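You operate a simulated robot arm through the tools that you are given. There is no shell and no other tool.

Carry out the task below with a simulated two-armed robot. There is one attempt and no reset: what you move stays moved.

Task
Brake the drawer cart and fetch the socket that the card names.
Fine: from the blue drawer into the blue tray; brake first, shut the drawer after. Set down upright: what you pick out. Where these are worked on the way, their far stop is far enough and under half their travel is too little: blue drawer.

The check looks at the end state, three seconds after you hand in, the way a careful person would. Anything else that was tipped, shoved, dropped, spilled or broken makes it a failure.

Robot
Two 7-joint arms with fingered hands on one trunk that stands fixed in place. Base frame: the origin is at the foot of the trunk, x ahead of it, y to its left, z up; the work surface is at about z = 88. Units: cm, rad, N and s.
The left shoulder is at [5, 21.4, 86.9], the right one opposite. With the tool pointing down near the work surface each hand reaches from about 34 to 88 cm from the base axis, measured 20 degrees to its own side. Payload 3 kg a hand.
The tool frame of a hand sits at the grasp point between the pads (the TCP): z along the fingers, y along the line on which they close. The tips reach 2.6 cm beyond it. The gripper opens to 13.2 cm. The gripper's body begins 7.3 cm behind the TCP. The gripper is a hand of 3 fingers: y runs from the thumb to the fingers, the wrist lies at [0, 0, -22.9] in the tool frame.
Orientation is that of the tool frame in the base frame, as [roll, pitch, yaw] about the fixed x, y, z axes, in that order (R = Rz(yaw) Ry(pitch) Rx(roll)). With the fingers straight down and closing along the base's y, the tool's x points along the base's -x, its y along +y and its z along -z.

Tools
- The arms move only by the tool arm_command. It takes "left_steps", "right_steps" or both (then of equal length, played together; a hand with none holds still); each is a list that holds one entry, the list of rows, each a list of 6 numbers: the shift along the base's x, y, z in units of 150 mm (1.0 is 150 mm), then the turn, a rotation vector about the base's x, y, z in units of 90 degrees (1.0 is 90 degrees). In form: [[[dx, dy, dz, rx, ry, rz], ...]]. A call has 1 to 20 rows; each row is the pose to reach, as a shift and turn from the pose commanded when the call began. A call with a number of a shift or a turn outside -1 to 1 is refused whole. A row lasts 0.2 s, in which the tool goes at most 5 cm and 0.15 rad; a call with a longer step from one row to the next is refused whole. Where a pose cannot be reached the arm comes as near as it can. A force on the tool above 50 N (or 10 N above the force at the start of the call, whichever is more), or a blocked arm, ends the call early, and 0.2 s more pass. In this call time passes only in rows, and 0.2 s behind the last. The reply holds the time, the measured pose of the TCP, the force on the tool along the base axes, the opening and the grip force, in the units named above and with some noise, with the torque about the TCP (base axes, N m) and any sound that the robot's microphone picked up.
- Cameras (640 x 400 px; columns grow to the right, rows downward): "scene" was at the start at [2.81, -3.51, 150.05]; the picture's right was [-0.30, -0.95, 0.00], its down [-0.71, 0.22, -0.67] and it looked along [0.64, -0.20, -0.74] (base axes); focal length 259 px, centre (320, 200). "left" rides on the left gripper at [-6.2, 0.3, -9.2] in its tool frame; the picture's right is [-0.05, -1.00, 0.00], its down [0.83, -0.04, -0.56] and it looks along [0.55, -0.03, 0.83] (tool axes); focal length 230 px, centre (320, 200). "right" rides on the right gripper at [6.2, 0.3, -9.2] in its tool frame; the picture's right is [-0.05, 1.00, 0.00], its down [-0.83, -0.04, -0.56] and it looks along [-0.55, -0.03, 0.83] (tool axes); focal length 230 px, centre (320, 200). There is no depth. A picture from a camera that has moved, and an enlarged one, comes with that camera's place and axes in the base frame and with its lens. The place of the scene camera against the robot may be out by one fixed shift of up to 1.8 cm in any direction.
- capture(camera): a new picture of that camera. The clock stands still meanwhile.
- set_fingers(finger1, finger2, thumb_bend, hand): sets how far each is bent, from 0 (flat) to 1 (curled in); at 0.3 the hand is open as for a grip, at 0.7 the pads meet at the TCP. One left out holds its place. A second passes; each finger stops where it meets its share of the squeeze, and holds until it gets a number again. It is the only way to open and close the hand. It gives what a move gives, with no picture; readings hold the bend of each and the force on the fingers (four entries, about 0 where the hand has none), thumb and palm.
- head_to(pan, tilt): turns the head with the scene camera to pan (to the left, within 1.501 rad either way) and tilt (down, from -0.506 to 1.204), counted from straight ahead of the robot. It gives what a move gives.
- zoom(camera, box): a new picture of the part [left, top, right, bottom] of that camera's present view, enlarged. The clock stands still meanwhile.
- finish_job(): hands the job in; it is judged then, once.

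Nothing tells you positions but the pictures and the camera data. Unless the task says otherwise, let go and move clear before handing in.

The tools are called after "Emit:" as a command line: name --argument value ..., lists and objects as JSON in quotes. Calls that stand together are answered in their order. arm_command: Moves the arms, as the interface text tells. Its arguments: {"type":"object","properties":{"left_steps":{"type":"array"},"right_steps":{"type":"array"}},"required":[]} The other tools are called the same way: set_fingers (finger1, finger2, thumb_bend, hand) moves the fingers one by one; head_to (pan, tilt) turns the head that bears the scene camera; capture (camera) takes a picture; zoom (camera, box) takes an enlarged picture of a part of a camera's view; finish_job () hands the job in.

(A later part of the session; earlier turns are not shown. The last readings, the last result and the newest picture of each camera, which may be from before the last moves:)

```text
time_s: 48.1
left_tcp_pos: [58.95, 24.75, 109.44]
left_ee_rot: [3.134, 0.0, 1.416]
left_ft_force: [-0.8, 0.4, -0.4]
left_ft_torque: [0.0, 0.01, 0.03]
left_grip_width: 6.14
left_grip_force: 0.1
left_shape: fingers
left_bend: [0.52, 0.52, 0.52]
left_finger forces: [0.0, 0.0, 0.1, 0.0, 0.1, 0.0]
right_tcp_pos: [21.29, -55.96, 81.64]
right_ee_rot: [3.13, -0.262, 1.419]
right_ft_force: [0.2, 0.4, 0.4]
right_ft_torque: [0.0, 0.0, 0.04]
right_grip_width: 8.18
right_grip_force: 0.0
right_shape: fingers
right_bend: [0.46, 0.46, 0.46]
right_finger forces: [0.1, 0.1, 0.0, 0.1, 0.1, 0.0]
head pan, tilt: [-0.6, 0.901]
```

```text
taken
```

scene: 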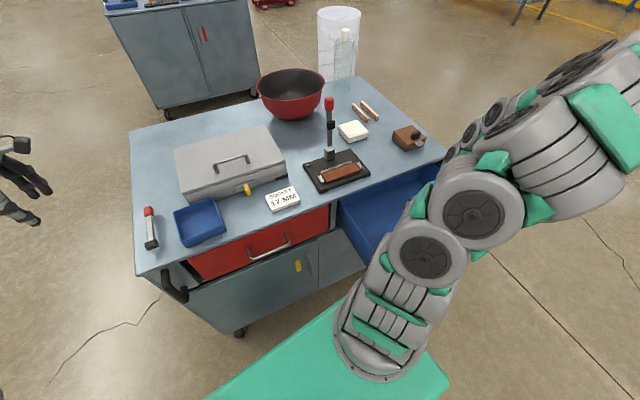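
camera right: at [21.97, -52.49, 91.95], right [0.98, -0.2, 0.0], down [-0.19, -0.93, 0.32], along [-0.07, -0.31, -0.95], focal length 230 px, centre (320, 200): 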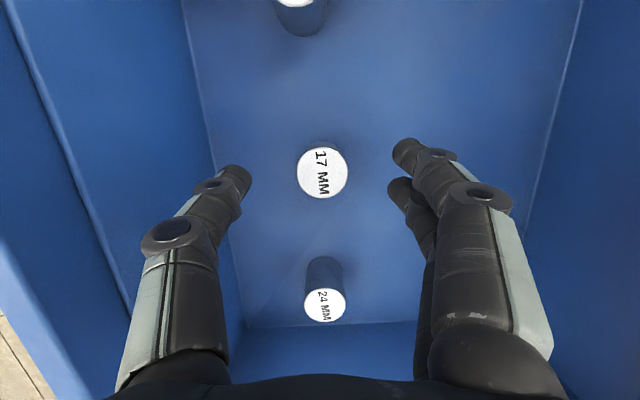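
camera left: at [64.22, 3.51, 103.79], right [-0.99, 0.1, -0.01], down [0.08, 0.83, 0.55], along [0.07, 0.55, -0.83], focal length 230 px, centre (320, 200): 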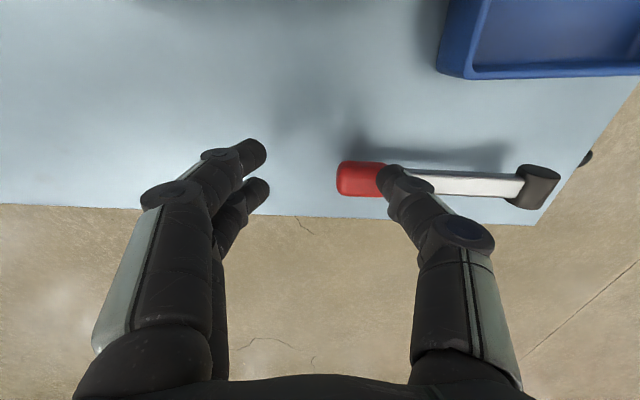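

The socket lies centred between thumb and fingers. I'll lower the hand around it.

Emit:
arm_command --right_steps '[[[0, 0.003, -0.1, 0, 0, 0], [0, 0.006, -0.2, 0, 0, 0], [0, 0.008, -0.28, 0, 0, 0], [0, 0.01, -0.34, 0, 0, 0], [0, 0.01, -0.38, 0, 0, 0]]]'

Emit:
capture --camera "right"

```text
time_s: 49.3
left_tcp_pos: [58.94, 24.71, 109.27]
left_ee_rot: [3.133, -0.001, 1.417]
left_ft_force: [0.6, 0.7, 0.9]
left_ft_torque: [0.01, 0.02, 0.02]
left_grip_width: 6.14
left_grip_force: 0.1
left_shape: fingers
left_bend: [0.52, 0.52, 0.52]
left_finger forces: [0.1, 0.0, 0.0, 0.0, 0.1, 0.1]
right_tcp_pos: [21.56, -55.77, 75.77]
right_ee_rot: [3.132, -0.26, 1.419]
right_ft_force: [0.1, -0.2, -0.4]
right_ft_torque: [0.02, -0.03, 0.01]
right_grip_width: 8.16
right_grip_force: 0.0
right_shape: fingers
right_bend: [0.46, 0.46, 0.46]
right_finger forces: [0.0, 0.0, 0.0, 0.0, 0.1, 0.0]
head pan, tilt: [-0.6, 0.901]
```

```text
taken
camera right: at [22.11, -52.32, 86.22], right [0.98, -0.2, 0.0], down [-0.19, -0.93, 0.32], along [-0.07, -0.31, -0.95], focal length 230 px, centre (320, 200)
```

right: 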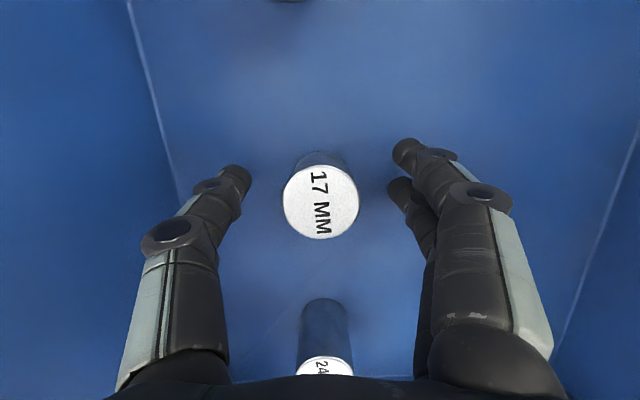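

The socket is between the pads, with clearance all round. I'll close the hand on it.

Emit:
set_fingers --hand "right" --finger1 0.68 --finger2 0.68 --thumb_bend 0.68

Emit:
capture --camera "right"

```text
time_s: 50.3
left_tcp_pos: [58.78, 24.83, 109.38]
left_ee_rot: [3.136, -0.001, 1.416]
left_ft_force: [-1.0, -0.3, 0.3]
left_ft_torque: [-0.02, -0.03, 0.0]
left_grip_width: 6.15
left_grip_force: 0.0
left_shape: fingers
left_bend: [0.52, 0.52, 0.52]
left_finger forces: [0.0, 0.1, 0.0, 0.0, 0.0, 0.0]
right_tcp_pos: [21.55, -55.76, 75.82]
right_ee_rot: [3.131, -0.264, 1.419]
right_ft_force: [0.6, 0.2, -0.6]
right_ft_torque: [-0.02, -0.02, 0.0]
right_grip_width: 2.7
right_grip_force: 8.2
right_shape: fingers
right_bend: [0.64, 0.61, 0.64]
right_finger forces: [3.2, 5.5, 0.0, 0.0, 8.1, 0.0]
head pan, tilt: [-0.6, 0.901]
```

```text
taken
camera right: at [22.1, -52.31, 86.24], right [0.98, -0.2, 0.0], down [-0.19, -0.93, 0.32], along [-0.07, -0.31, -0.95], focal length 230 px, centre (320, 200)
```

right: 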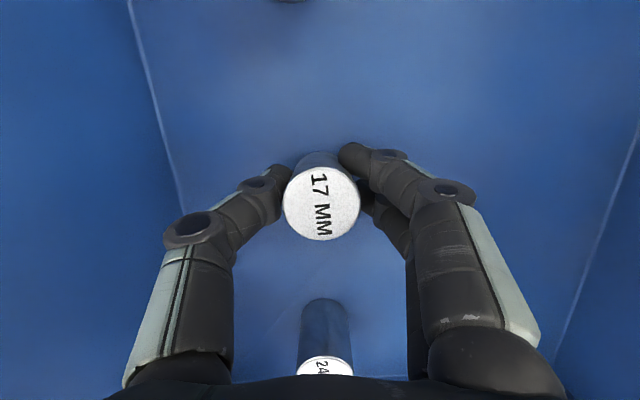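

It's gripped, with about 8 N on the thumb and 3–5 N on the fingers. I'll squeeze a touch more, then lift a little as a test.

Emit:
set_fingers --hand "right" --finger1 0.72 --finger2 0.72 --thumb_bend 0.71

Emit:
arm_command --right_steps '[[[0, 0, 0.03, 0, 0, 0], [0, 0, 0.07, 0, 0, 0], [0, 0, 0.12, 0, 0, 0], [0, 0, 0.17, 0, 0, 0]]]'

Emit:
capture --camera "right"

```text
time_s: 51.3
left_tcp_pos: [59.01, 24.92, 109.33]
left_ee_rot: [3.134, 0.0, 1.415]
left_ft_force: [-0.3, 0.2, 1.1]
left_ft_torque: [0.0, -0.03, 0.0]
left_grip_width: 6.13
left_grip_force: 0.1
left_shape: fingers
left_bend: [0.52, 0.52, 0.52]
left_finger forces: [0.0, 0.0, 0.0, 0.0, 0.0, 0.0]
right_tcp_pos: [21.59, -55.85, 75.81]
right_ee_rot: [3.129, -0.263, 1.42]
right_ft_force: [-0.1, 0.0, 0.0]
right_ft_torque: [0.04, 0.01, 0.01]
right_grip_width: 2.56
right_grip_force: 14.0
right_shape: fingers
right_bend: [0.68, 0.63, 0.65]
right_finger forces: [6.0, 8.5, 0.1, 0.0, 13.3, 0.0]
head pan, tilt: [-0.6, 0.901]
```

```text
time_s: 52.3
left_tcp_pos: [58.92, 24.8, 109.46]
left_ee_rot: [3.135, 0.0, 1.416]
left_ft_force: [0.1, -0.4, 0.0]
left_ft_torque: [-0.01, 0.01, -0.01]
left_grip_width: 6.14
left_grip_force: 0.0
left_shape: fingers
left_bend: [0.52, 0.52, 0.52]
left_finger forces: [0.0, 0.0, 0.1, 0.1, 0.0, 0.0]
right_tcp_pos: [21.51, -55.96, 78.36]
right_ee_rot: [3.132, -0.261, 1.419]
right_ft_force: [0.7, 0.8, -1.8]
right_ft_torque: [-0.04, -0.03, 0.02]
right_grip_width: 2.54
right_grip_force: 13.4
right_shape: fingers
right_bend: [0.68, 0.63, 0.65]
right_finger forces: [5.8, 8.2, 0.0, 0.0, 13.3, 0.0]
head pan, tilt: [-0.6, 0.901]
```

```text
taken
camera right: at [22.04, -52.26, 88.76], right [0.98, -0.2, 0.0], down [-0.19, -0.93, 0.32], along [-0.07, -0.31, -0.95], focal length 230 px, centre (320, 200)
```

right: 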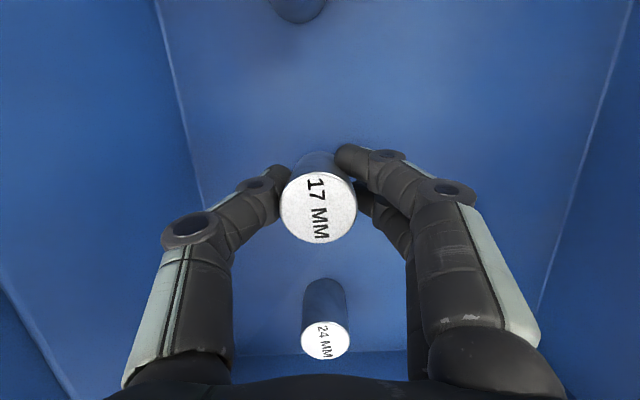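

The socket comes up with the hand, weighing about 1.8 N and still upright. I'll lift it clear of the drawer.

Emit:
arm_command --right_steps '[[[0, 0, 0.1, 0, 0, 0], [0, 0, 0.2, 0, 0, 0], [0, 0, 0.32, 0, 0, 0], [0, 0, 0.44, 0, 0, 0], [0, 0, 0.56, 0, 0, 0], [0, 0, 0.68, 0, 0, 0], [0, 0, 0.8, 0, 0, 0], [0, 0, 0.92, 0, 0, 0], [0, 0, 1.0, 0, 0, 0]]]'

Emit:
capture --camera "right"

Emit:
capture --camera "scene"

```text
time_s: 54.3
left_tcp_pos: [58.95, 24.84, 109.46]
left_ee_rot: [3.133, 0.002, 1.416]
left_ft_force: [0.7, -0.1, 0.5]
left_ft_torque: [0.0, 0.0, -0.04]
left_grip_width: 6.16
left_grip_force: 0.0
left_shape: fingers
left_bend: [0.52, 0.52, 0.52]
left_finger forces: [0.0, 0.1, 0.0, 0.0, 0.0, 0.1]
right_tcp_pos: [21.4, -55.68, 93.44]
right_ee_rot: [3.13, -0.263, 1.42]
right_ft_force: [0.2, -0.8, -1.2]
right_ft_torque: [-0.01, -0.03, -0.01]
right_grip_width: 2.5
right_grip_force: 13.4
right_shape: fingers
right_bend: [0.69, 0.64, 0.65]
right_finger forces: [5.5, 8.5, 0.0, 0.0, 12.9, 0.0]
head pan, tilt: [-0.6, 0.901]
```

```text
taken
camera right: at [22.1, -52.21, 103.82], right [0.98, -0.2, 0.0], down [-0.19, -0.93, 0.32], along [-0.07, -0.31, -0.95], focal length 230 px, centre (320, 200)
```

right: 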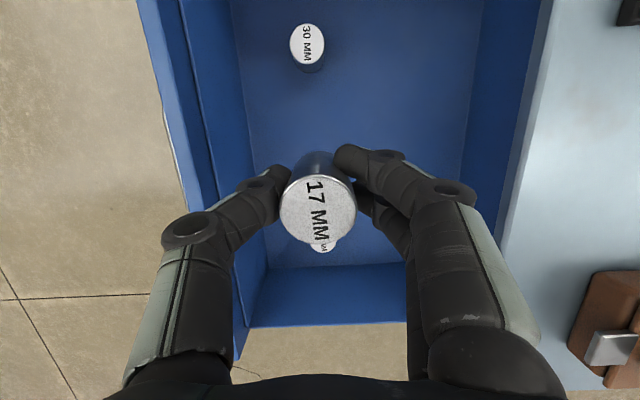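

```text
taken
```

scene: 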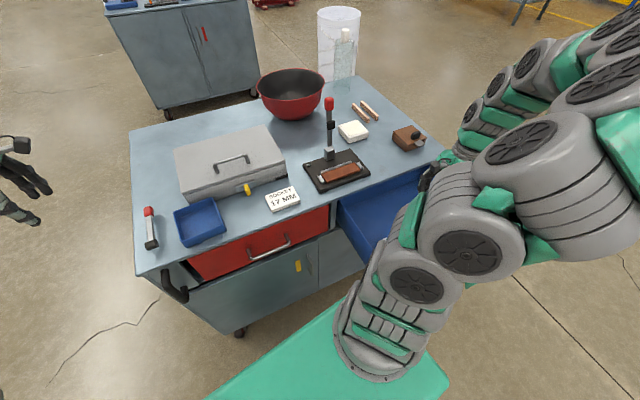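

The socket is clear of the drawer and steady. I'll raise it and start carrying it left, in front of the press lever.

Emit:
arm_command --right_steps '[[[0.02, 0.02, 0.12, 0, 0, 0], [0.06, 0.06, 0.26, 0, 0, 0], [0.12, 0.14, 0.4, 0, 0, 0], [0.2, 0.24, 0.52, 0, 0, 0], [0.28, 0.36, 0.62, 0, 0, 0], [0.36, 0.48, 0.7, 0, 0, 0], [0.44, 0.6, 0.76, 0, 0, 0], [0.52, 0.72, 0.8, 0, 0, 0], [0.6, 0.84, 0.84, 0, 0, 0], [0.66, 0.94, 0.84, 0, 0, 0]]]'

Emit:
capture --camera "right"

Emit:
capture --camera "scene"

```text
time_s: 56.5
left_tcp_pos: [58.91, 24.87, 109.37]
left_ee_rot: [3.133, 0.0, 1.416]
left_ft_force: [-0.2, 0.7, -1.0]
left_ft_torque: [-0.03, 0.0, 0.01]
left_grip_width: 6.17
left_grip_force: 0.1
left_shape: fingers
left_bend: [0.52, 0.52, 0.52]
left_finger forces: [0.0, 0.0, 0.0, 0.1, 0.0, 0.0]
right_tcp_pos: [31.27, -41.49, 105.88]
right_ee_rot: [3.131, -0.263, 1.42]
right_ft_force: [0.0, 0.5, -0.8]
right_ft_torque: [-0.02, 0.04, 0.01]
right_grip_width: 2.49
right_grip_force: 13.4
right_shape: fingers
right_bend: [0.69, 0.64, 0.65]
right_finger forces: [5.5, 8.5, 0.1, 0.1, 12.7, 0.0]
head pan, tilt: [-0.6, 0.901]
```

```text
taken
camera right: at [31.93, -38.08, 116.37], right [0.98, -0.2, 0.0], down [-0.19, -0.93, 0.32], along [-0.07, -0.31, -0.95], focal length 230 px, centre (320, 200)
```

right: 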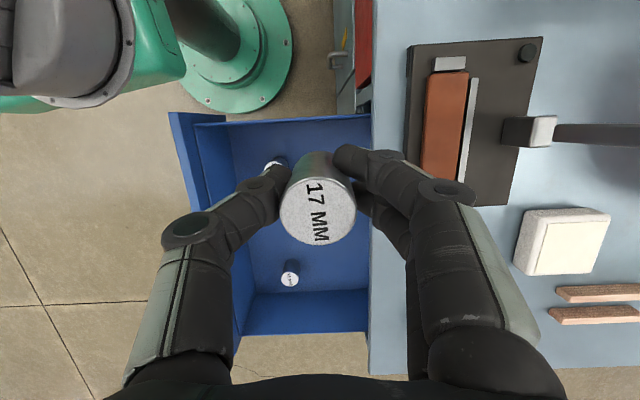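

```text
taken
```

scene: 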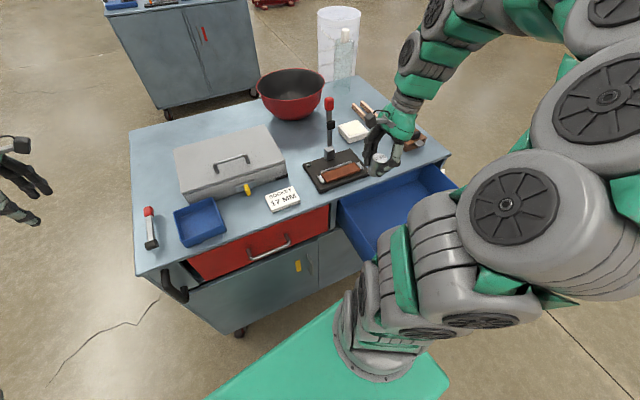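

All steady. I'll carry it further left, still well in front of the press lever.

Emit:
arm_command --right_steps '[[[0.04, 0.12, 0, 0, 0, 0], [0.08, 0.24, 0, 0, 0, 0], [0.12, 0.36, 0, 0, 0, 0], [0.16, 0.48, 0, 0, 0, 0], [0.2, 0.6, 0, 0, 0, 0], [0.24, 0.72, 0, 0, 0, 0], [0.28, 0.84, 0, 0, 0, 0], [0.32, 0.97, 0, 0, 0, 0]]]'

Emit:
head_to --pan -0.2 --tilt 0.85

Emit:
capture --camera "scene"

Emit:
capture --camera "right"

```text
time_s: 58.3
left_tcp_pos: [58.95, 24.86, 109.3]
left_ee_rot: [3.134, 0.001, 1.415]
left_ft_force: [-0.5, 0.0, -0.4]
left_ft_torque: [0.03, -0.01, 0.03]
left_grip_width: 6.14
left_grip_force: 0.1
left_shape: fingers
left_bend: [0.52, 0.52, 0.52]
left_finger forces: [0.0, 0.1, 0.0, 0.1, 0.0, 0.0]
right_tcp_pos: [36.34, -27.05, 105.96]
right_ee_rot: [3.132, -0.263, 1.418]
right_ft_force: [0.7, -0.5, -1.1]
right_ft_torque: [0.0, 0.02, 0.0]
right_grip_width: 2.43
right_grip_force: 13.1
right_shape: fingers
right_bend: [0.69, 0.64, 0.65]
right_finger forces: [5.4, 8.4, 0.0, 0.0, 12.6, 0.0]
head pan, tilt: [-0.6, 0.901]
```

```text
time_s: 59.2
left_tcp_pos: [58.99, 24.63, 109.37]
left_ee_rot: [3.135, 0.001, 1.417]
left_ft_force: [0.2, 0.5, -0.3]
left_ft_torque: [0.02, -0.02, 0.05]
left_grip_width: 6.17
left_grip_force: 0.0
left_shape: fingers
left_bend: [0.52, 0.52, 0.52]
left_finger forces: [0.0, 0.0, 0.0, 0.0, 0.1, 0.0]
right_tcp_pos: [36.22, -27.03, 105.91]
right_ee_rot: [3.131, -0.264, 1.417]
right_ft_force: [-0.1, 1.0, -1.8]
right_ft_torque: [0.03, 0.02, 0.01]
right_grip_width: 2.44
right_grip_force: 13.2
right_shape: fingers
right_bend: [0.69, 0.64, 0.65]
right_finger forces: [5.5, 8.5, 0.1, 0.0, 12.4, 0.0]
head pan, tilt: [-0.201, 0.85]
```

```text
taken
```

scene: 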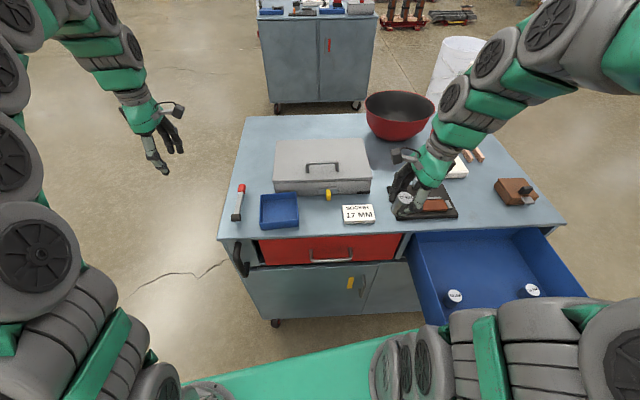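

```text
taken
camera right: at [36.78, -23.62, 116.39], right [0.98, -0.2, 0.0], down [-0.19, -0.93, 0.32], along [-0.07, -0.31, -0.95], focal length 230 px, centre (320, 200)
```

right: 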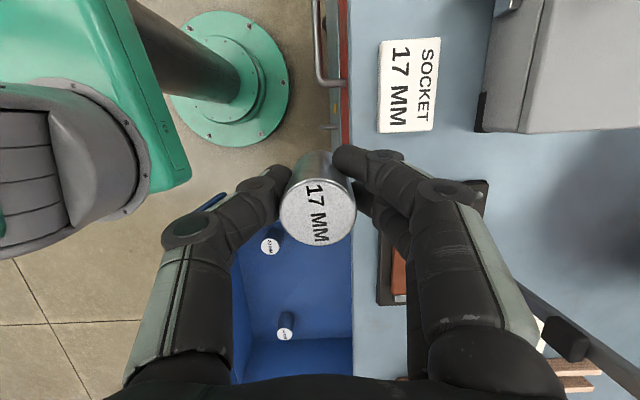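

Passing the card now; the two other sockets are still standing in the drawer. I'll go on toward the tray.

Emit:
arm_command --right_steps '[[[0.08, 0.12, 0, 0, 0, 0], [0.16, 0.24, 0, 0, 0, 0], [0.24, 0.36, 0, 0, 0, 0], [0.32, 0.48, 0, 0, 0, 0], [0.4, 0.6, 0, 0, 0, 0], [0.48, 0.72, 0, 0, 0, 0], [0.56, 0.84, 0, 0, 0, 0], [0.65, 0.97, 0, 0, 0, 0]]]'

Emit:
capture --camera "scene"

Emit:
capture --camera "right"

```text
time_s: 61.0
left_tcp_pos: [58.86, 24.73, 109.38]
left_ee_rot: [3.134, -0.001, 1.417]
left_ft_force: [-0.3, 0.9, 0.1]
left_ft_torque: [0.0, -0.02, 0.03]
left_grip_width: 6.15
left_grip_force: 0.1
left_shape: fingers
left_bend: [0.52, 0.52, 0.52]
left_finger forces: [0.0, 0.0, 0.1, 0.0, 0.1, 0.1]
right_tcp_pos: [45.87, -12.38, 106.1]
right_ee_rot: [3.131, -0.263, 1.419]
right_ft_force: [-0.5, 0.2, -1.6]
right_ft_torque: [0.04, -0.05, 0.0]
right_grip_width: 2.37
right_grip_force: 13.6
right_shape: fingers
right_bend: [0.69, 0.64, 0.65]
right_finger forces: [5.3, 8.5, 0.0, 0.0, 12.3, 0.0]
head pan, tilt: [-0.201, 0.85]
```

```text
taken
```

scene: 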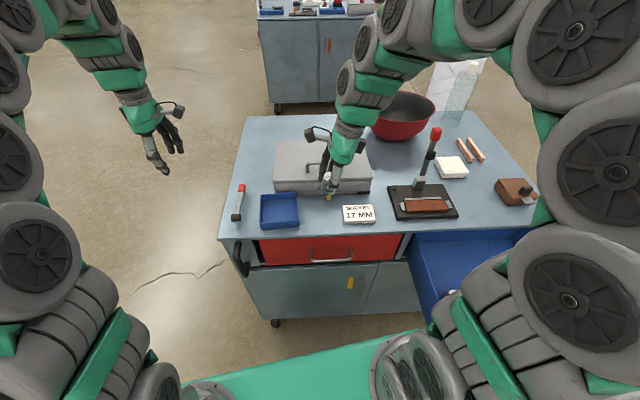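

```text
taken
camera right: at [46.5, -8.93, 116.45], right [0.98, -0.2, 0.0], down [-0.19, -0.93, 0.32], along [-0.07, -0.31, -0.95], focal length 230 px, centre (320, 200)
```

right: 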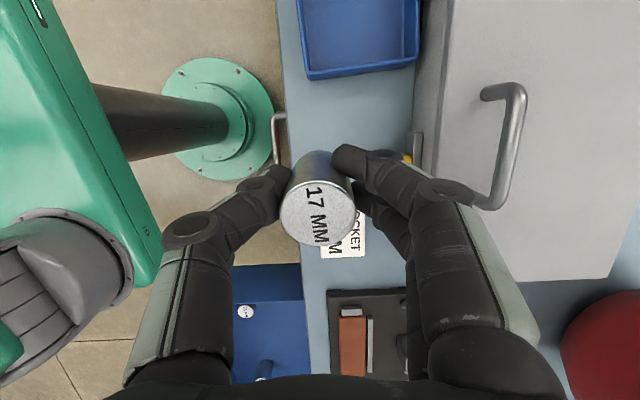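

The tray's right rim corners read (46, -4.7) and (56.8, -5.3), so its centre is near (51.7, 0.2). I'll move the socket over it.

Emit:
arm_command --right_steps '[[[0.05, 0.12, 0, 0, 0, 0], [0.1, 0.24, 0, 0, 0, 0], [0.16, 0.36, 0, 0, 0, 0], [0.22, 0.48, 0, 0, 0, 0], [0.28, 0.6, 0, 0, 0, 0], [0.33, 0.72, 0, 0, 0, 0], [0.38, 0.833, 0, 0, 0, 0]]]'

Emit:
capture --camera "scene"

Emit:
capture --camera "right"

Emit:
capture --camera "left"

```text
time_s: 62.6
left_tcp_pos: [58.88, 24.74, 109.4]
left_ee_rot: [3.134, 0.0, 1.416]
left_ft_force: [-0.2, 0.1, 0.0]
left_ft_torque: [0.0, 0.01, -0.01]
left_grip_width: 6.15
left_grip_force: 0.0
left_shape: fingers
left_bend: [0.52, 0.52, 0.52]
left_finger forces: [0.0, 0.1, 0.1, 0.1, 0.0, 0.0]
right_tcp_pos: [51.53, 0.1, 105.92]
right_ee_rot: [3.133, -0.262, 1.418]
right_ft_force: [0.0, -0.9, -0.4]
right_ft_torque: [-0.02, -0.06, 0.01]
right_grip_width: 2.34
right_grip_force: 13.5
right_shape: fingers
right_bend: [0.7, 0.64, 0.65]
right_finger forces: [5.4, 8.5, 0.0, 0.0, 12.0, 0.0]
head pan, tilt: [-0.201, 0.85]
```

```text
taken
```

scene: 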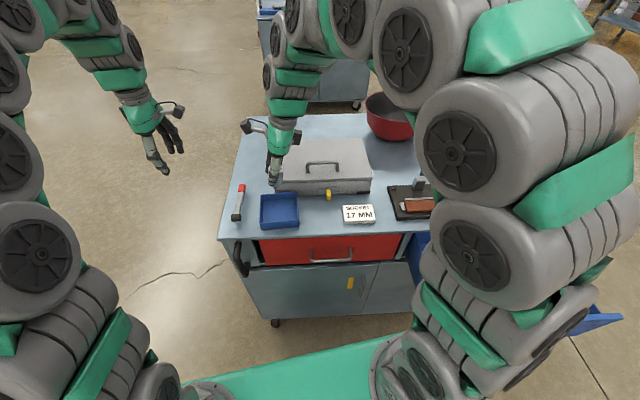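

```text
taken
camera right: at [52.17, 3.59, 116.35], right [0.98, -0.2, 0.0], down [-0.19, -0.93, 0.32], along [-0.07, -0.31, -0.95], focal length 230 px, centre (320, 200)
```

right: 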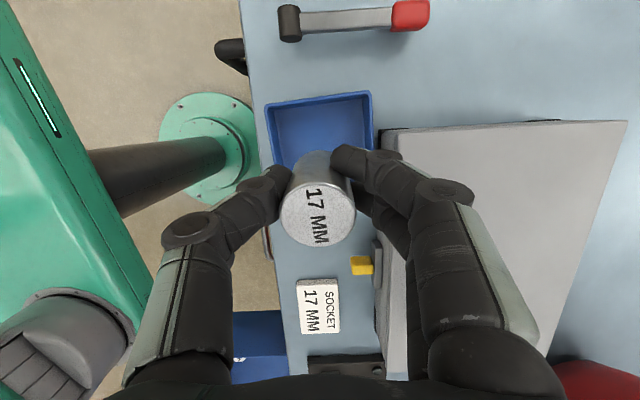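

```text
taken
camera left: at [58.15, 18.57, 118.51], right [-0.99, 0.1, -0.01], down [0.08, 0.83, 0.55], along [0.06, 0.55, -0.83], focal length 230 px, centre (320, 200)
```

left: 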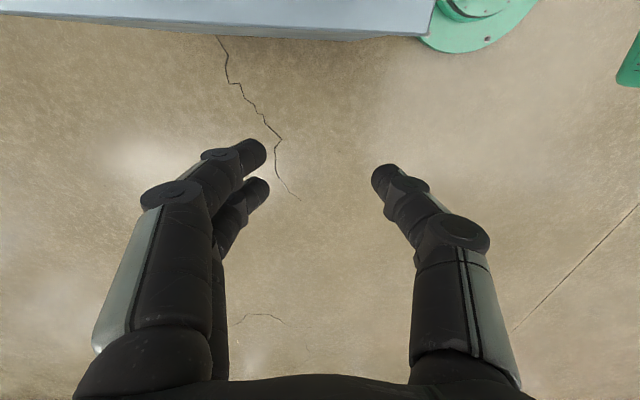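

The socket is over the tray centre. I'll zoom in to check that it is still upright before lowering.

Emit:
zoom --camera "right" --box '[250, 80, 394, 270]'

Emit:
zoom --camera "scene" --box '[230, 110, 326, 240]'

```text
2.11 times, centred on (322, 175) of right
camera zoom: at [52.17, 3.59, 116.35], right [0.98, -0.2, 0.0], down [-0.19, -0.93, 0.32], along [-0.07, -0.31, -0.95], focal length 484 px, centre (316, 253)
```

zoom: 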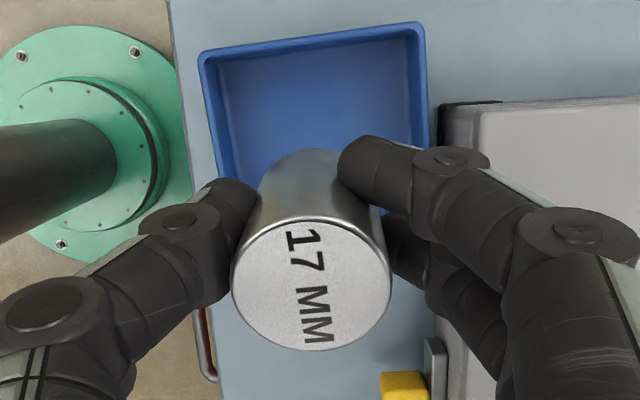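

```text
3.08 times, centred on (278, 175) of scene
camera zoom: at [2.96, -2.69, 149.95], right [-0.2, -0.98, 0.0], down [-0.74, 0.15, -0.66], along [0.65, -0.13, -0.75], focal length 797 px, centre (449, 277)
```

zoom: 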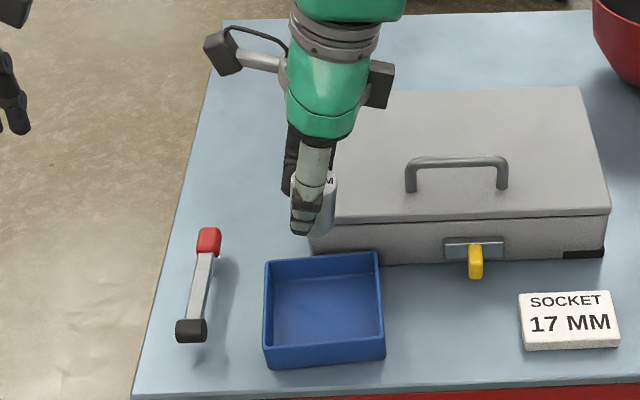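

The socket has turned in the grip to line up with the hand: its disc sits square to the tool axis, so it leans about 15° with the hand. I'll bring the hand exactly vertical, which should make the socket upright, and check again.

Emit:
arm_command --right_steps '[[[0, 0, 0, -0.033, 0.005, 0], [0, 0, 0, -0.066, 0.01, 0], [0, 0, 0, -0.099, 0.015, 0], [0, 0, 0, -0.132, 0.02, 0], [0, 0, 0, -0.165, 0.025, 0]]]'

Emit:
capture --camera "right"

Emit:
zoom --camera "right" --box '[250, 80, 394, 270]'

Emit:
zoom --camera "scene" --box '[230, 130, 326, 230]'

```text
time_s: 63.8
left_tcp_pos: [58.94, 24.79, 109.5]
left_ee_rot: [3.135, -0.002, 1.416]
left_ft_force: [0.7, 0.6, 0.2]
left_ft_torque: [-0.04, 0.01, -0.01]
left_grip_width: 6.15
left_grip_force: 0.0
left_shape: fingers
left_bend: [0.52, 0.52, 0.52]
left_finger forces: [0.0, 0.0, 0.1, 0.1, 0.1, 0.0]
right_tcp_pos: [51.65, -0.02, 105.85]
right_ee_rot: [3.13, 0.001, 1.42]
right_ft_force: [-0.6, 0.7, -1.7]
right_ft_torque: [0.02, -0.01, 0.02]
right_grip_width: 2.35
right_grip_force: 12.8
right_shape: fingers
right_bend: [0.7, 0.64, 0.65]
right_finger forces: [5.3, 8.6, 0.0, 0.1, 12.0, 0.0]
head pan, tilt: [-0.201, 0.85]
```

```text
taken
camera right: at [52.61, 6.01, 115.01], right [0.98, -0.2, 0.01], down [-0.17, -0.81, 0.55], along [-0.1, -0.54, -0.83], focal length 230 px, centre (320, 200)
```

right: 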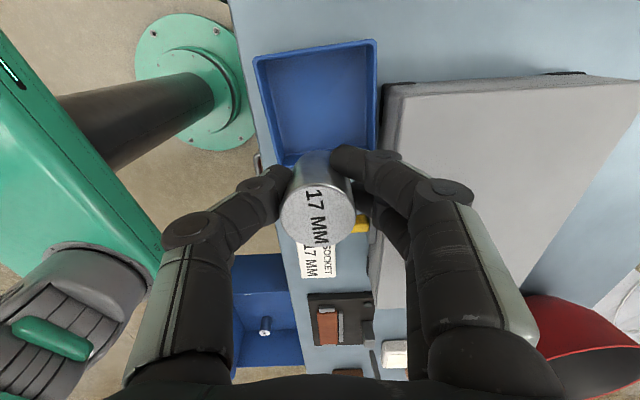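

```text
2.11 times, centred on (322, 175) of right
camera zoom: at [52.61, 6.01, 115.01], right [0.98, -0.2, 0.01], down [-0.17, -0.81, 0.55], along [-0.1, -0.54, -0.83], focal length 484 px, centre (316, 253)
```

zoom: 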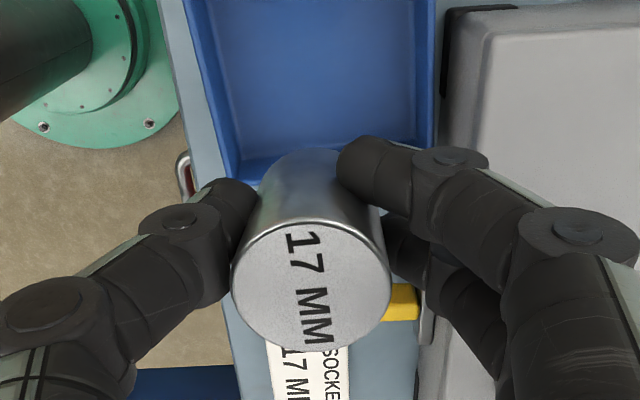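

```text
4.00 times, centred on (278, 180) of scene
camera zoom: at [2.96, -2.69, 149.95], right [-0.2, -0.98, 0.0], down [-0.74, 0.15, -0.66], along [0.65, -0.13, -0.75], focal length 1036 px, centre (488, 280)
```

zoom: 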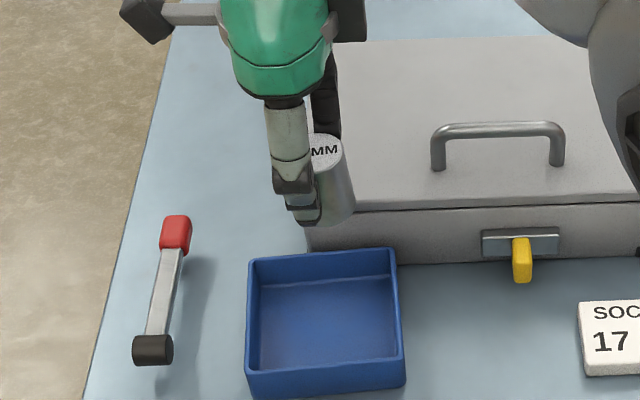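

In the scene view the socket now looks close to upright. I'll measure the disc more exactly with a tighter zoom.

Emit:
zoom --camera "right" --box '[274, 145, 370, 255]'

Emit:
zoom --camera "scene" --box '[286, 155, 334, 190]'

```text
3.64 times, centred on (322, 200) of right
camera zoom: at [52.61, 6.01, 115.01], right [0.98, -0.2, 0.01], down [-0.17, -0.81, 0.55], along [-0.1, -0.54, -0.83], focal length 837 px, centre (313, 200)
```

zoom: 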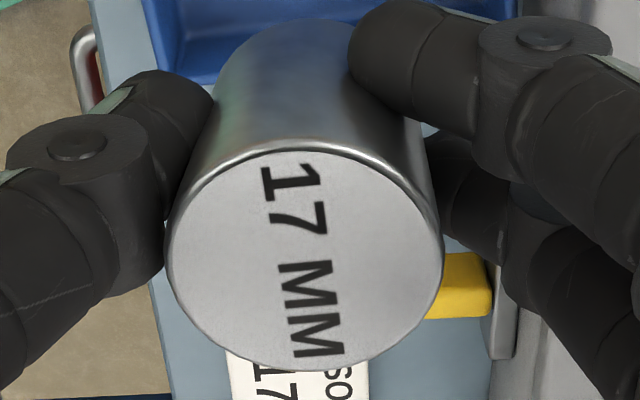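

```text
11.43 times, centred on (310, 172) of scene
camera zoom: at [2.96, -2.69, 149.95], right [-0.2, -0.98, 0.0], down [-0.74, 0.15, -0.66], along [0.65, -0.13, -0.75], focal length 2961 px, centre (434, 514)
```

zoom: 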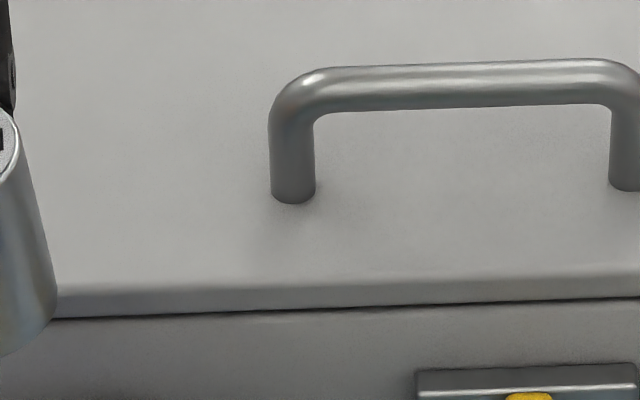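

The disc measures square to the tool axis within a degree or two, so the socket is upright. I'll lower it into the tray to just above the floor.

Emit:
arm_command --right_steps '[[[0.005, 0.01, -0.1, 0, 0, 0], [0.01, 0.02, -0.22, 0, 0, 0], [0.012, 0.025, -0.36, 0, 0, 0], [0.012, 0.025, -0.5, 0, 0, 0], [0.012, 0.025, -0.62, 0, 0, 0], [0.012, 0.025, -0.73, 0, 0, 0], [0.012, 0.025, -0.8, 0, 0, 0]]]'

Emit:
capture --camera "right"

Emit:
zoom --camera "scene" --box '[230, 150, 326, 250]'

```text
time_s: 65.4
left_tcp_pos: [58.9, 24.76, 109.39]
left_ee_rot: [3.134, -0.001, 1.415]
left_ft_force: [-0.8, 0.1, -0.3]
left_ft_torque: [0.01, -0.03, -0.03]
left_grip_width: 6.14
left_grip_force: 0.1
left_shape: fingers
left_bend: [0.52, 0.52, 0.52]
left_finger forces: [0.0, 0.1, 0.0, 0.0, 0.1, 0.0]
right_tcp_pos: [52.03, 0.26, 94.01]
right_ee_rot: [3.131, -0.001, 1.42]
right_ft_force: [0.1, 0.2, -1.6]
right_ft_torque: [0.02, -0.02, 0.01]
right_grip_width: 2.27
right_grip_force: 12.8
right_shape: fingers
right_bend: [0.7, 0.64, 0.65]
right_finger forces: [4.8, 8.6, 0.0, 0.1, 11.8, 0.1]
head pan, tilt: [-0.201, 0.85]
```

```text
taken
camera right: at [52.93, 6.31, 103.09], right [0.98, -0.2, 0.01], down [-0.17, -0.81, 0.55], along [-0.1, -0.54, -0.83], focal length 230 px, centre (320, 200)
```

right: 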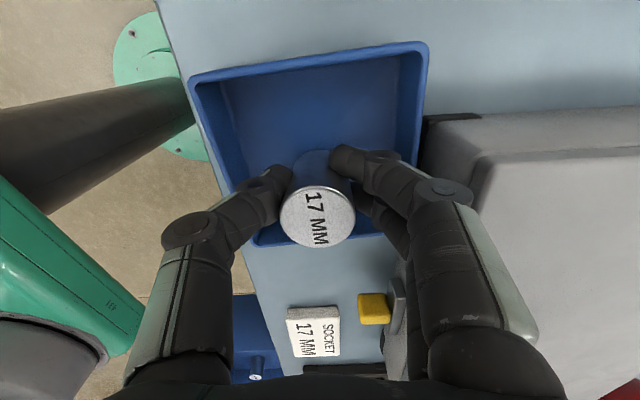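

```text
4.00 times, centred on (278, 200) of scene
camera zoom: at [2.96, -2.69, 149.95], right [-0.2, -0.98, 0.0], down [-0.74, 0.15, -0.66], along [0.65, -0.13, -0.75], focal length 1036 px, centre (488, 200)
```

zoom: 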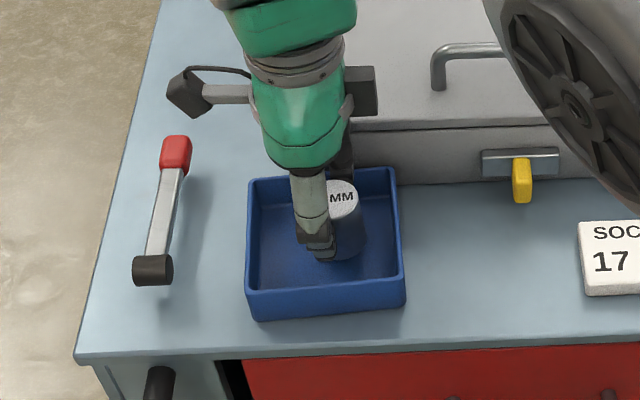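

The socket hangs inside the tray walls. I'll lower it in small steps until it touches the floor.

Emit:
arm_command --right_steps '[[[0, 0, -0.04, 0, 0, 0], [0, 0, -0.08, 0, 0, 0], [0, 0, -0.12, 0, 0, 0]]]'

Emit:
arm_command --right_steps '[[[0, 0, -0.02, 0, 0, 0]]]'

Emit:
zoom --camera "right" --box '[230, 120, 400, 280]'

```text
time_s: 66.2
left_tcp_pos: [58.87, 24.75, 109.51]
left_ee_rot: [3.136, 0.001, 1.414]
left_ft_force: [0.0, -0.3, -0.6]
left_ft_torque: [0.02, 0.01, 0.0]
left_grip_width: 6.13
left_grip_force: 0.0
left_shape: fingers
left_bend: [0.52, 0.52, 0.52]
left_finger forces: [0.0, 0.1, 0.0, 0.0, 0.0, 0.0]
right_tcp_pos: [51.82, 0.41, 92.22]
right_ee_rot: [3.128, -0.002, 1.421]
right_ft_force: [-0.9, -1.3, 23.3]
right_ft_torque: [-0.14, 0.06, -0.05]
right_grip_width: 1.98
right_grip_force: 17.4
right_shape: fingers
right_bend: [0.71, 0.66, 0.67]
right_finger forces: [5.2, 13.2, 0.1, 0.0, 15.6, 0.0]
head pan, tilt: [-0.201, 0.85]
```

```text
time_s: 66.6
left_tcp_pos: [58.91, 24.85, 109.38]
left_ee_rot: [3.134, 0.0, 1.415]
left_ft_force: [0.3, 0.0, 0.3]
left_ft_torque: [0.03, 0.02, -0.02]
left_grip_width: 6.15
left_grip_force: 0.0
left_shape: fingers
left_bend: [0.52, 0.52, 0.52]
left_finger forces: [0.1, 0.1, 0.0, 0.0, 0.1, 0.1]
right_tcp_pos: [52.0, 0.44, 92.05]
right_ee_rot: [3.129, -0.004, 1.422]
right_ft_force: [0.9, 4.4, 27.0]
right_ft_torque: [-0.02, 0.0, -0.03]
right_grip_width: 1.85
right_grip_force: 18.3
right_shape: fingers
right_bend: [0.72, 0.67, 0.67]
right_finger forces: [6.6, 13.4, 0.1, 0.0, 16.3, 0.1]
head pan, tilt: [-0.201, 0.85]
```

```text
2.50 times, centred on (315, 200) of right
camera zoom: at [52.88, 6.46, 101.13], right [0.98, -0.2, 0.01], down [-0.17, -0.82, 0.55], along [-0.1, -0.54, -0.83], focal length 575 px, centre (332, 200)
```

zoom: 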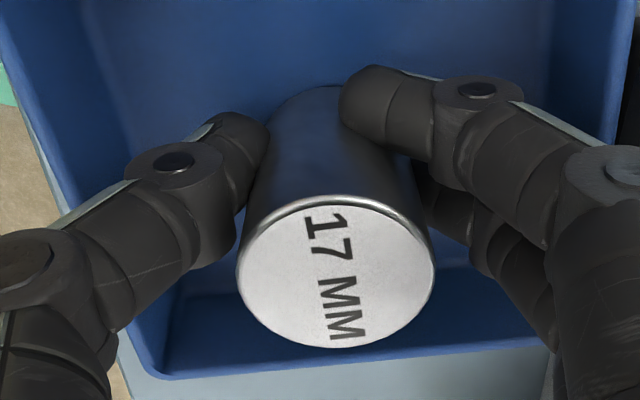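

The socket is seated on the tray floor, pressing with about 27 N, so I'll ease the hand up a hair to take that load off before letting go.

Emit:
arm_command --right_steps '[[[0, 0, 0.012, 0, 0, 0]]]'

```text
time_s: 67.0
left_tcp_pos: [58.9, 24.76, 109.33]
left_ee_rot: [3.134, 0.001, 1.414]
left_ft_force: [-0.3, -0.3, -0.2]
left_ft_torque: [0.0, -0.01, 0.01]
left_grip_width: 6.14
left_grip_force: 0.0
left_shape: fingers
left_bend: [0.52, 0.52, 0.52]
left_finger forces: [0.0, 0.1, 0.0, 0.0, 0.0, 0.1]
right_tcp_pos: [51.81, 0.37, 92.08]
right_ee_rot: [3.131, -0.002, 1.42]
right_ft_force: [3.1, 4.6, 16.0]
right_ft_torque: [0.01, -0.07, 0.03]
right_grip_width: 1.87
right_grip_force: 16.3
right_shape: fingers
right_bend: [0.71, 0.67, 0.67]
right_finger forces: [7.2, 12.5, 0.0, 0.0, 13.7, 0.0]
head pan, tilt: [-0.201, 0.85]
```

Emit:
arm_command --right_steps '[[[0, 0, 0.014, 0, 0, 0]]]'

Emit:
zoom --camera "right" --box '[230, 120, 400, 280]'

Emit:
zoom --camera "scene" --box '[240, 170, 320, 240]'

```text
time_s: 67.4
left_tcp_pos: [58.9, 24.77, 109.41]
left_ee_rot: [3.135, 0.001, 1.416]
left_ft_force: [0.1, 0.3, 0.5]
left_ft_torque: [-0.02, -0.03, 0.05]
left_grip_width: 6.15
left_grip_force: 0.0
left_shape: fingers
left_bend: [0.52, 0.52, 0.52]
left_finger forces: [0.0, 0.0, 0.0, 0.0, 0.0, 0.1]
right_tcp_pos: [51.78, 0.33, 92.17]
right_ee_rot: [3.133, 0.002, 1.421]
right_ft_force: [1.2, -0.2, 0.3]
right_ft_torque: [-0.02, -0.04, 0.03]
right_grip_width: 1.86
right_grip_force: 13.1
right_shape: fingers
right_bend: [0.71, 0.66, 0.66]
right_finger forces: [4.8, 10.1, 0.0, 0.1, 11.2, 0.1]
head pan, tilt: [-0.201, 0.85]
```

```text
2.50 times, centred on (315, 200) of right
camera zoom: at [52.79, 6.33, 101.31], right [0.98, -0.2, 0.01], down [-0.17, -0.81, 0.56], along [-0.11, -0.55, -0.83], focal length 575 px, centre (332, 200)
```

zoom: 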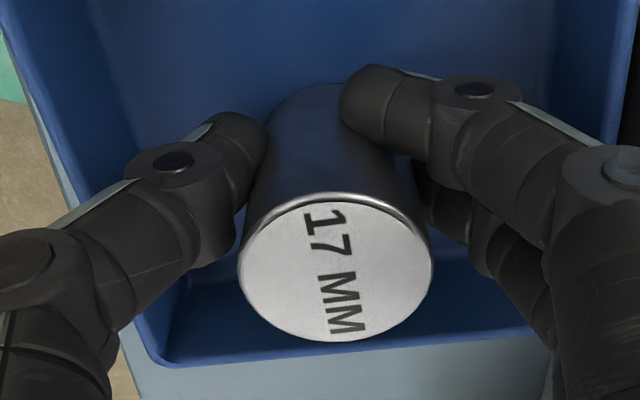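

```text
5.71 times, centred on (280, 205) of scene
camera zoom: at [2.96, -2.69, 149.95], right [-0.2, -0.98, 0.0], down [-0.74, 0.15, -0.66], along [0.65, -0.13, -0.75], focal length 1481 px, centre (549, 171)
```

zoom: 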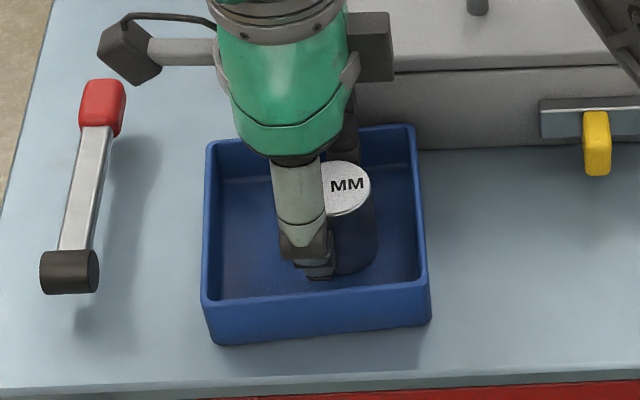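

The load is off and the socket stands upright on the floor. I'll open the fingers gently.

Emit:
set_fingers --hand "right" --finger1 0.6 --finger2 0.6 --thumb_bend 0.6

Emit:
set_fingers --hand "right" --finger1 0.52 --finger2 0.52 --thumb_bend 0.52

Emit:
zoom --camera "right" --box '[200, 100, 430, 290]'

Emit:
zoom --camera "scene" --box '[240, 170, 320, 240]'

```text
time_s: 68.4
left_tcp_pos: [58.94, 24.85, 109.34]
left_ee_rot: [3.136, 0.0, 1.415]
left_ft_force: [-0.8, 1.2, 0.3]
left_ft_torque: [-0.03, -0.02, -0.02]
left_grip_width: 6.15
left_grip_force: 0.1
left_shape: fingers
left_bend: [0.52, 0.52, 0.52]
left_finger forces: [0.1, 0.0, 0.0, 0.0, 0.0, 0.0]
right_tcp_pos: [51.78, 0.38, 92.24]
right_ee_rot: [3.132, 0.001, 1.42]
right_ft_force: [0.5, 0.1, -0.3]
right_ft_torque: [-0.03, 0.02, -0.01]
right_grip_width: 3.46
right_grip_force: 0.1
right_shape: fingers
right_bend: [0.6, 0.6, 0.6]
right_finger forces: [0.1, 0.3, 0.0, 0.0, 0.1, 0.1]
head pan, tilt: [-0.201, 0.85]
```

```text
time_s: 69.4
left_tcp_pos: [58.8, 24.75, 109.31]
left_ee_rot: [3.135, 0.0, 1.414]
left_ft_force: [-0.1, -0.5, 0.1]
left_ft_torque: [-0.02, -0.01, 0.0]
left_grip_width: 6.16
left_grip_force: 0.0
left_shape: fingers
left_bend: [0.52, 0.52, 0.52]
left_finger forces: [0.1, 0.0, 0.1, 0.0, 0.1, 0.0]
right_tcp_pos: [51.74, 0.38, 92.28]
right_ee_rot: [3.131, -0.002, 1.42]
right_ft_force: [1.3, -0.3, 1.2]
right_ft_torque: [0.0, -0.02, 0.0]
right_grip_width: 5.66
right_grip_force: 2.2
right_shape: fingers
right_bend: [0.53, 0.52, 0.53]
right_finger forces: [1.7, 0.1, 0.0, 0.1, 2.8, 0.0]
head pan, tilt: [-0.201, 0.85]
```

```text
2.11 times, centred on (315, 195) of right
camera zoom: at [52.83, 6.39, 101.41], right [0.98, -0.2, 0.01], down [-0.17, -0.81, 0.55], along [-0.1, -0.54, -0.83], focal length 484 px, centre (330, 210)
```

zoom: 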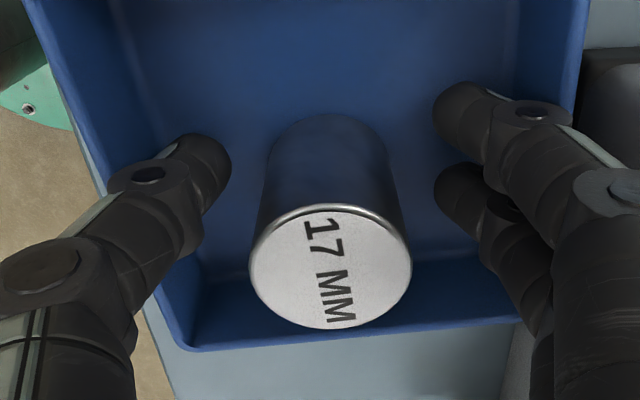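

```text
5.71 times, centred on (280, 205) of scene
camera zoom: at [2.96, -2.69, 149.95], right [-0.2, -0.98, 0.0], down [-0.74, 0.15, -0.66], along [0.65, -0.13, -0.75], focal length 1481 px, centre (549, 171)
```

zoom: 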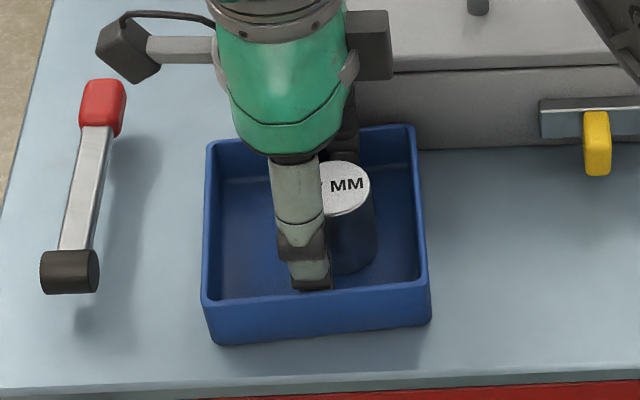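

The socket is free and standing. The thumb and one finger now press lightly against the tray walls, so I'll draw them in slightly before rising straight up.

Emit:
set_fingers --hand "right" --finger1 0.55 --finger2 0.55 --thumb_bend 0.555

Emit:
zoom --camera "right" --box '[200, 100, 430, 290]'

```text
time_s: 70.4
left_tcp_pos: [58.87, 24.71, 109.41]
left_ee_rot: [3.134, -0.002, 1.415]
left_ft_force: [-0.3, -0.4, -1.1]
left_ft_torque: [0.01, -0.03, 0.01]
left_grip_width: 6.19
left_grip_force: 0.1
left_shape: fingers
left_bend: [0.52, 0.52, 0.52]
left_finger forces: [0.0, 0.0, 0.0, 0.0, 0.1, 0.0]
right_tcp_pos: [51.88, 0.45, 92.33]
right_ee_rot: [3.131, 0.0, 1.418]
right_ft_force: [-0.6, 0.0, -0.9]
right_ft_torque: [-0.04, 0.02, -0.01]
right_grip_width: 5.16
right_grip_force: 0.2
right_shape: fingers
right_bend: [0.55, 0.55, 0.55]
right_finger forces: [0.1, 0.1, 0.0, 0.1, 0.0, 0.0]
head pan, tilt: [-0.201, 0.85]
```

```text
2.11 times, centred on (315, 195) of right
camera zoom: at [52.83, 6.39, 101.41], right [0.98, -0.2, 0.01], down [-0.17, -0.81, 0.55], along [-0.1, -0.54, -0.83], focal length 484 px, centre (330, 210)
```

zoom: 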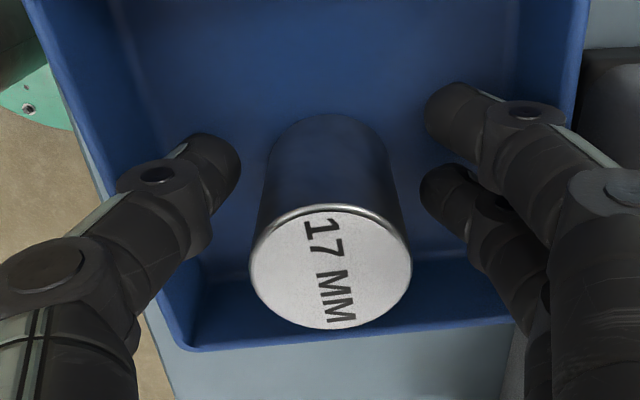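

Nothing is touching now and the socket stands free. I'll rise straight up out of the tray.

Emit:
arm_command --right_steps '[[[0, 0, 0.04, 0, 0, 0], [0, 0, 0.1, 0, 0, 0], [0, 0, 0.2, 0, 0, 0], [0, 0, 0.35, 0, 0, 0], [0, 0, 0.5, 0, 0, 0], [0, 0, 0.65, 0, 0, 0], [0, 0, 0.8, 0, 0, 0], [0, 0, 0.95, 0, 0, 0]]]'

Emit:
capture --camera "right"

Emit:
capture --camera "scene"

```text
time_s: 72.2
left_tcp_pos: [58.89, 24.78, 109.38]
left_ee_rot: [3.135, 0.001, 1.415]
left_ft_force: [-1.1, -0.2, -1.1]
left_ft_torque: [-0.01, 0.01, 0.02]
left_grip_width: 6.16
left_grip_force: 0.1
left_shape: fingers
left_bend: [0.52, 0.52, 0.52]
left_finger forces: [0.0, 0.0, 0.0, 0.1, 0.0, 0.0]
right_tcp_pos: [51.8, 0.22, 106.54]
right_ee_rot: [3.132, 0.0, 1.422]
right_ft_force: [0.3, 0.0, 0.0]
right_ft_torque: [0.01, -0.01, -0.02]
right_grip_width: 5.18
right_grip_force: 0.1
right_shape: fingers
right_bend: [0.55, 0.55, 0.55]
right_finger forces: [0.1, 0.0, 0.0, 0.0, 0.0, 0.0]
head pan, tilt: [-0.201, 0.85]
```

```text
taken
camera right: at [52.87, 6.29, 115.69], right [0.98, -0.2, 0.01], down [-0.17, -0.81, 0.55], along [-0.1, -0.54, -0.83], focal length 230 px, centre (320, 200)
```

right: 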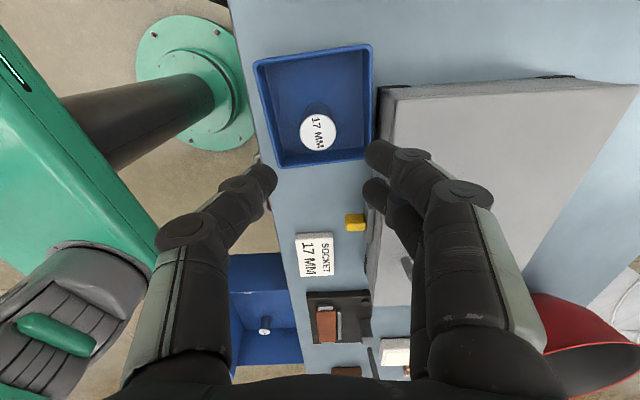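

```text
taken
```

scene: 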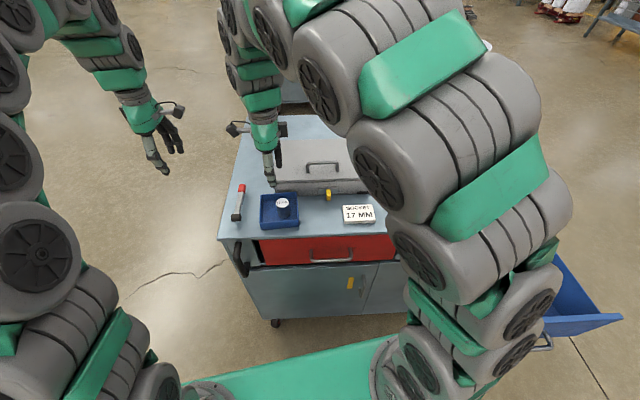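

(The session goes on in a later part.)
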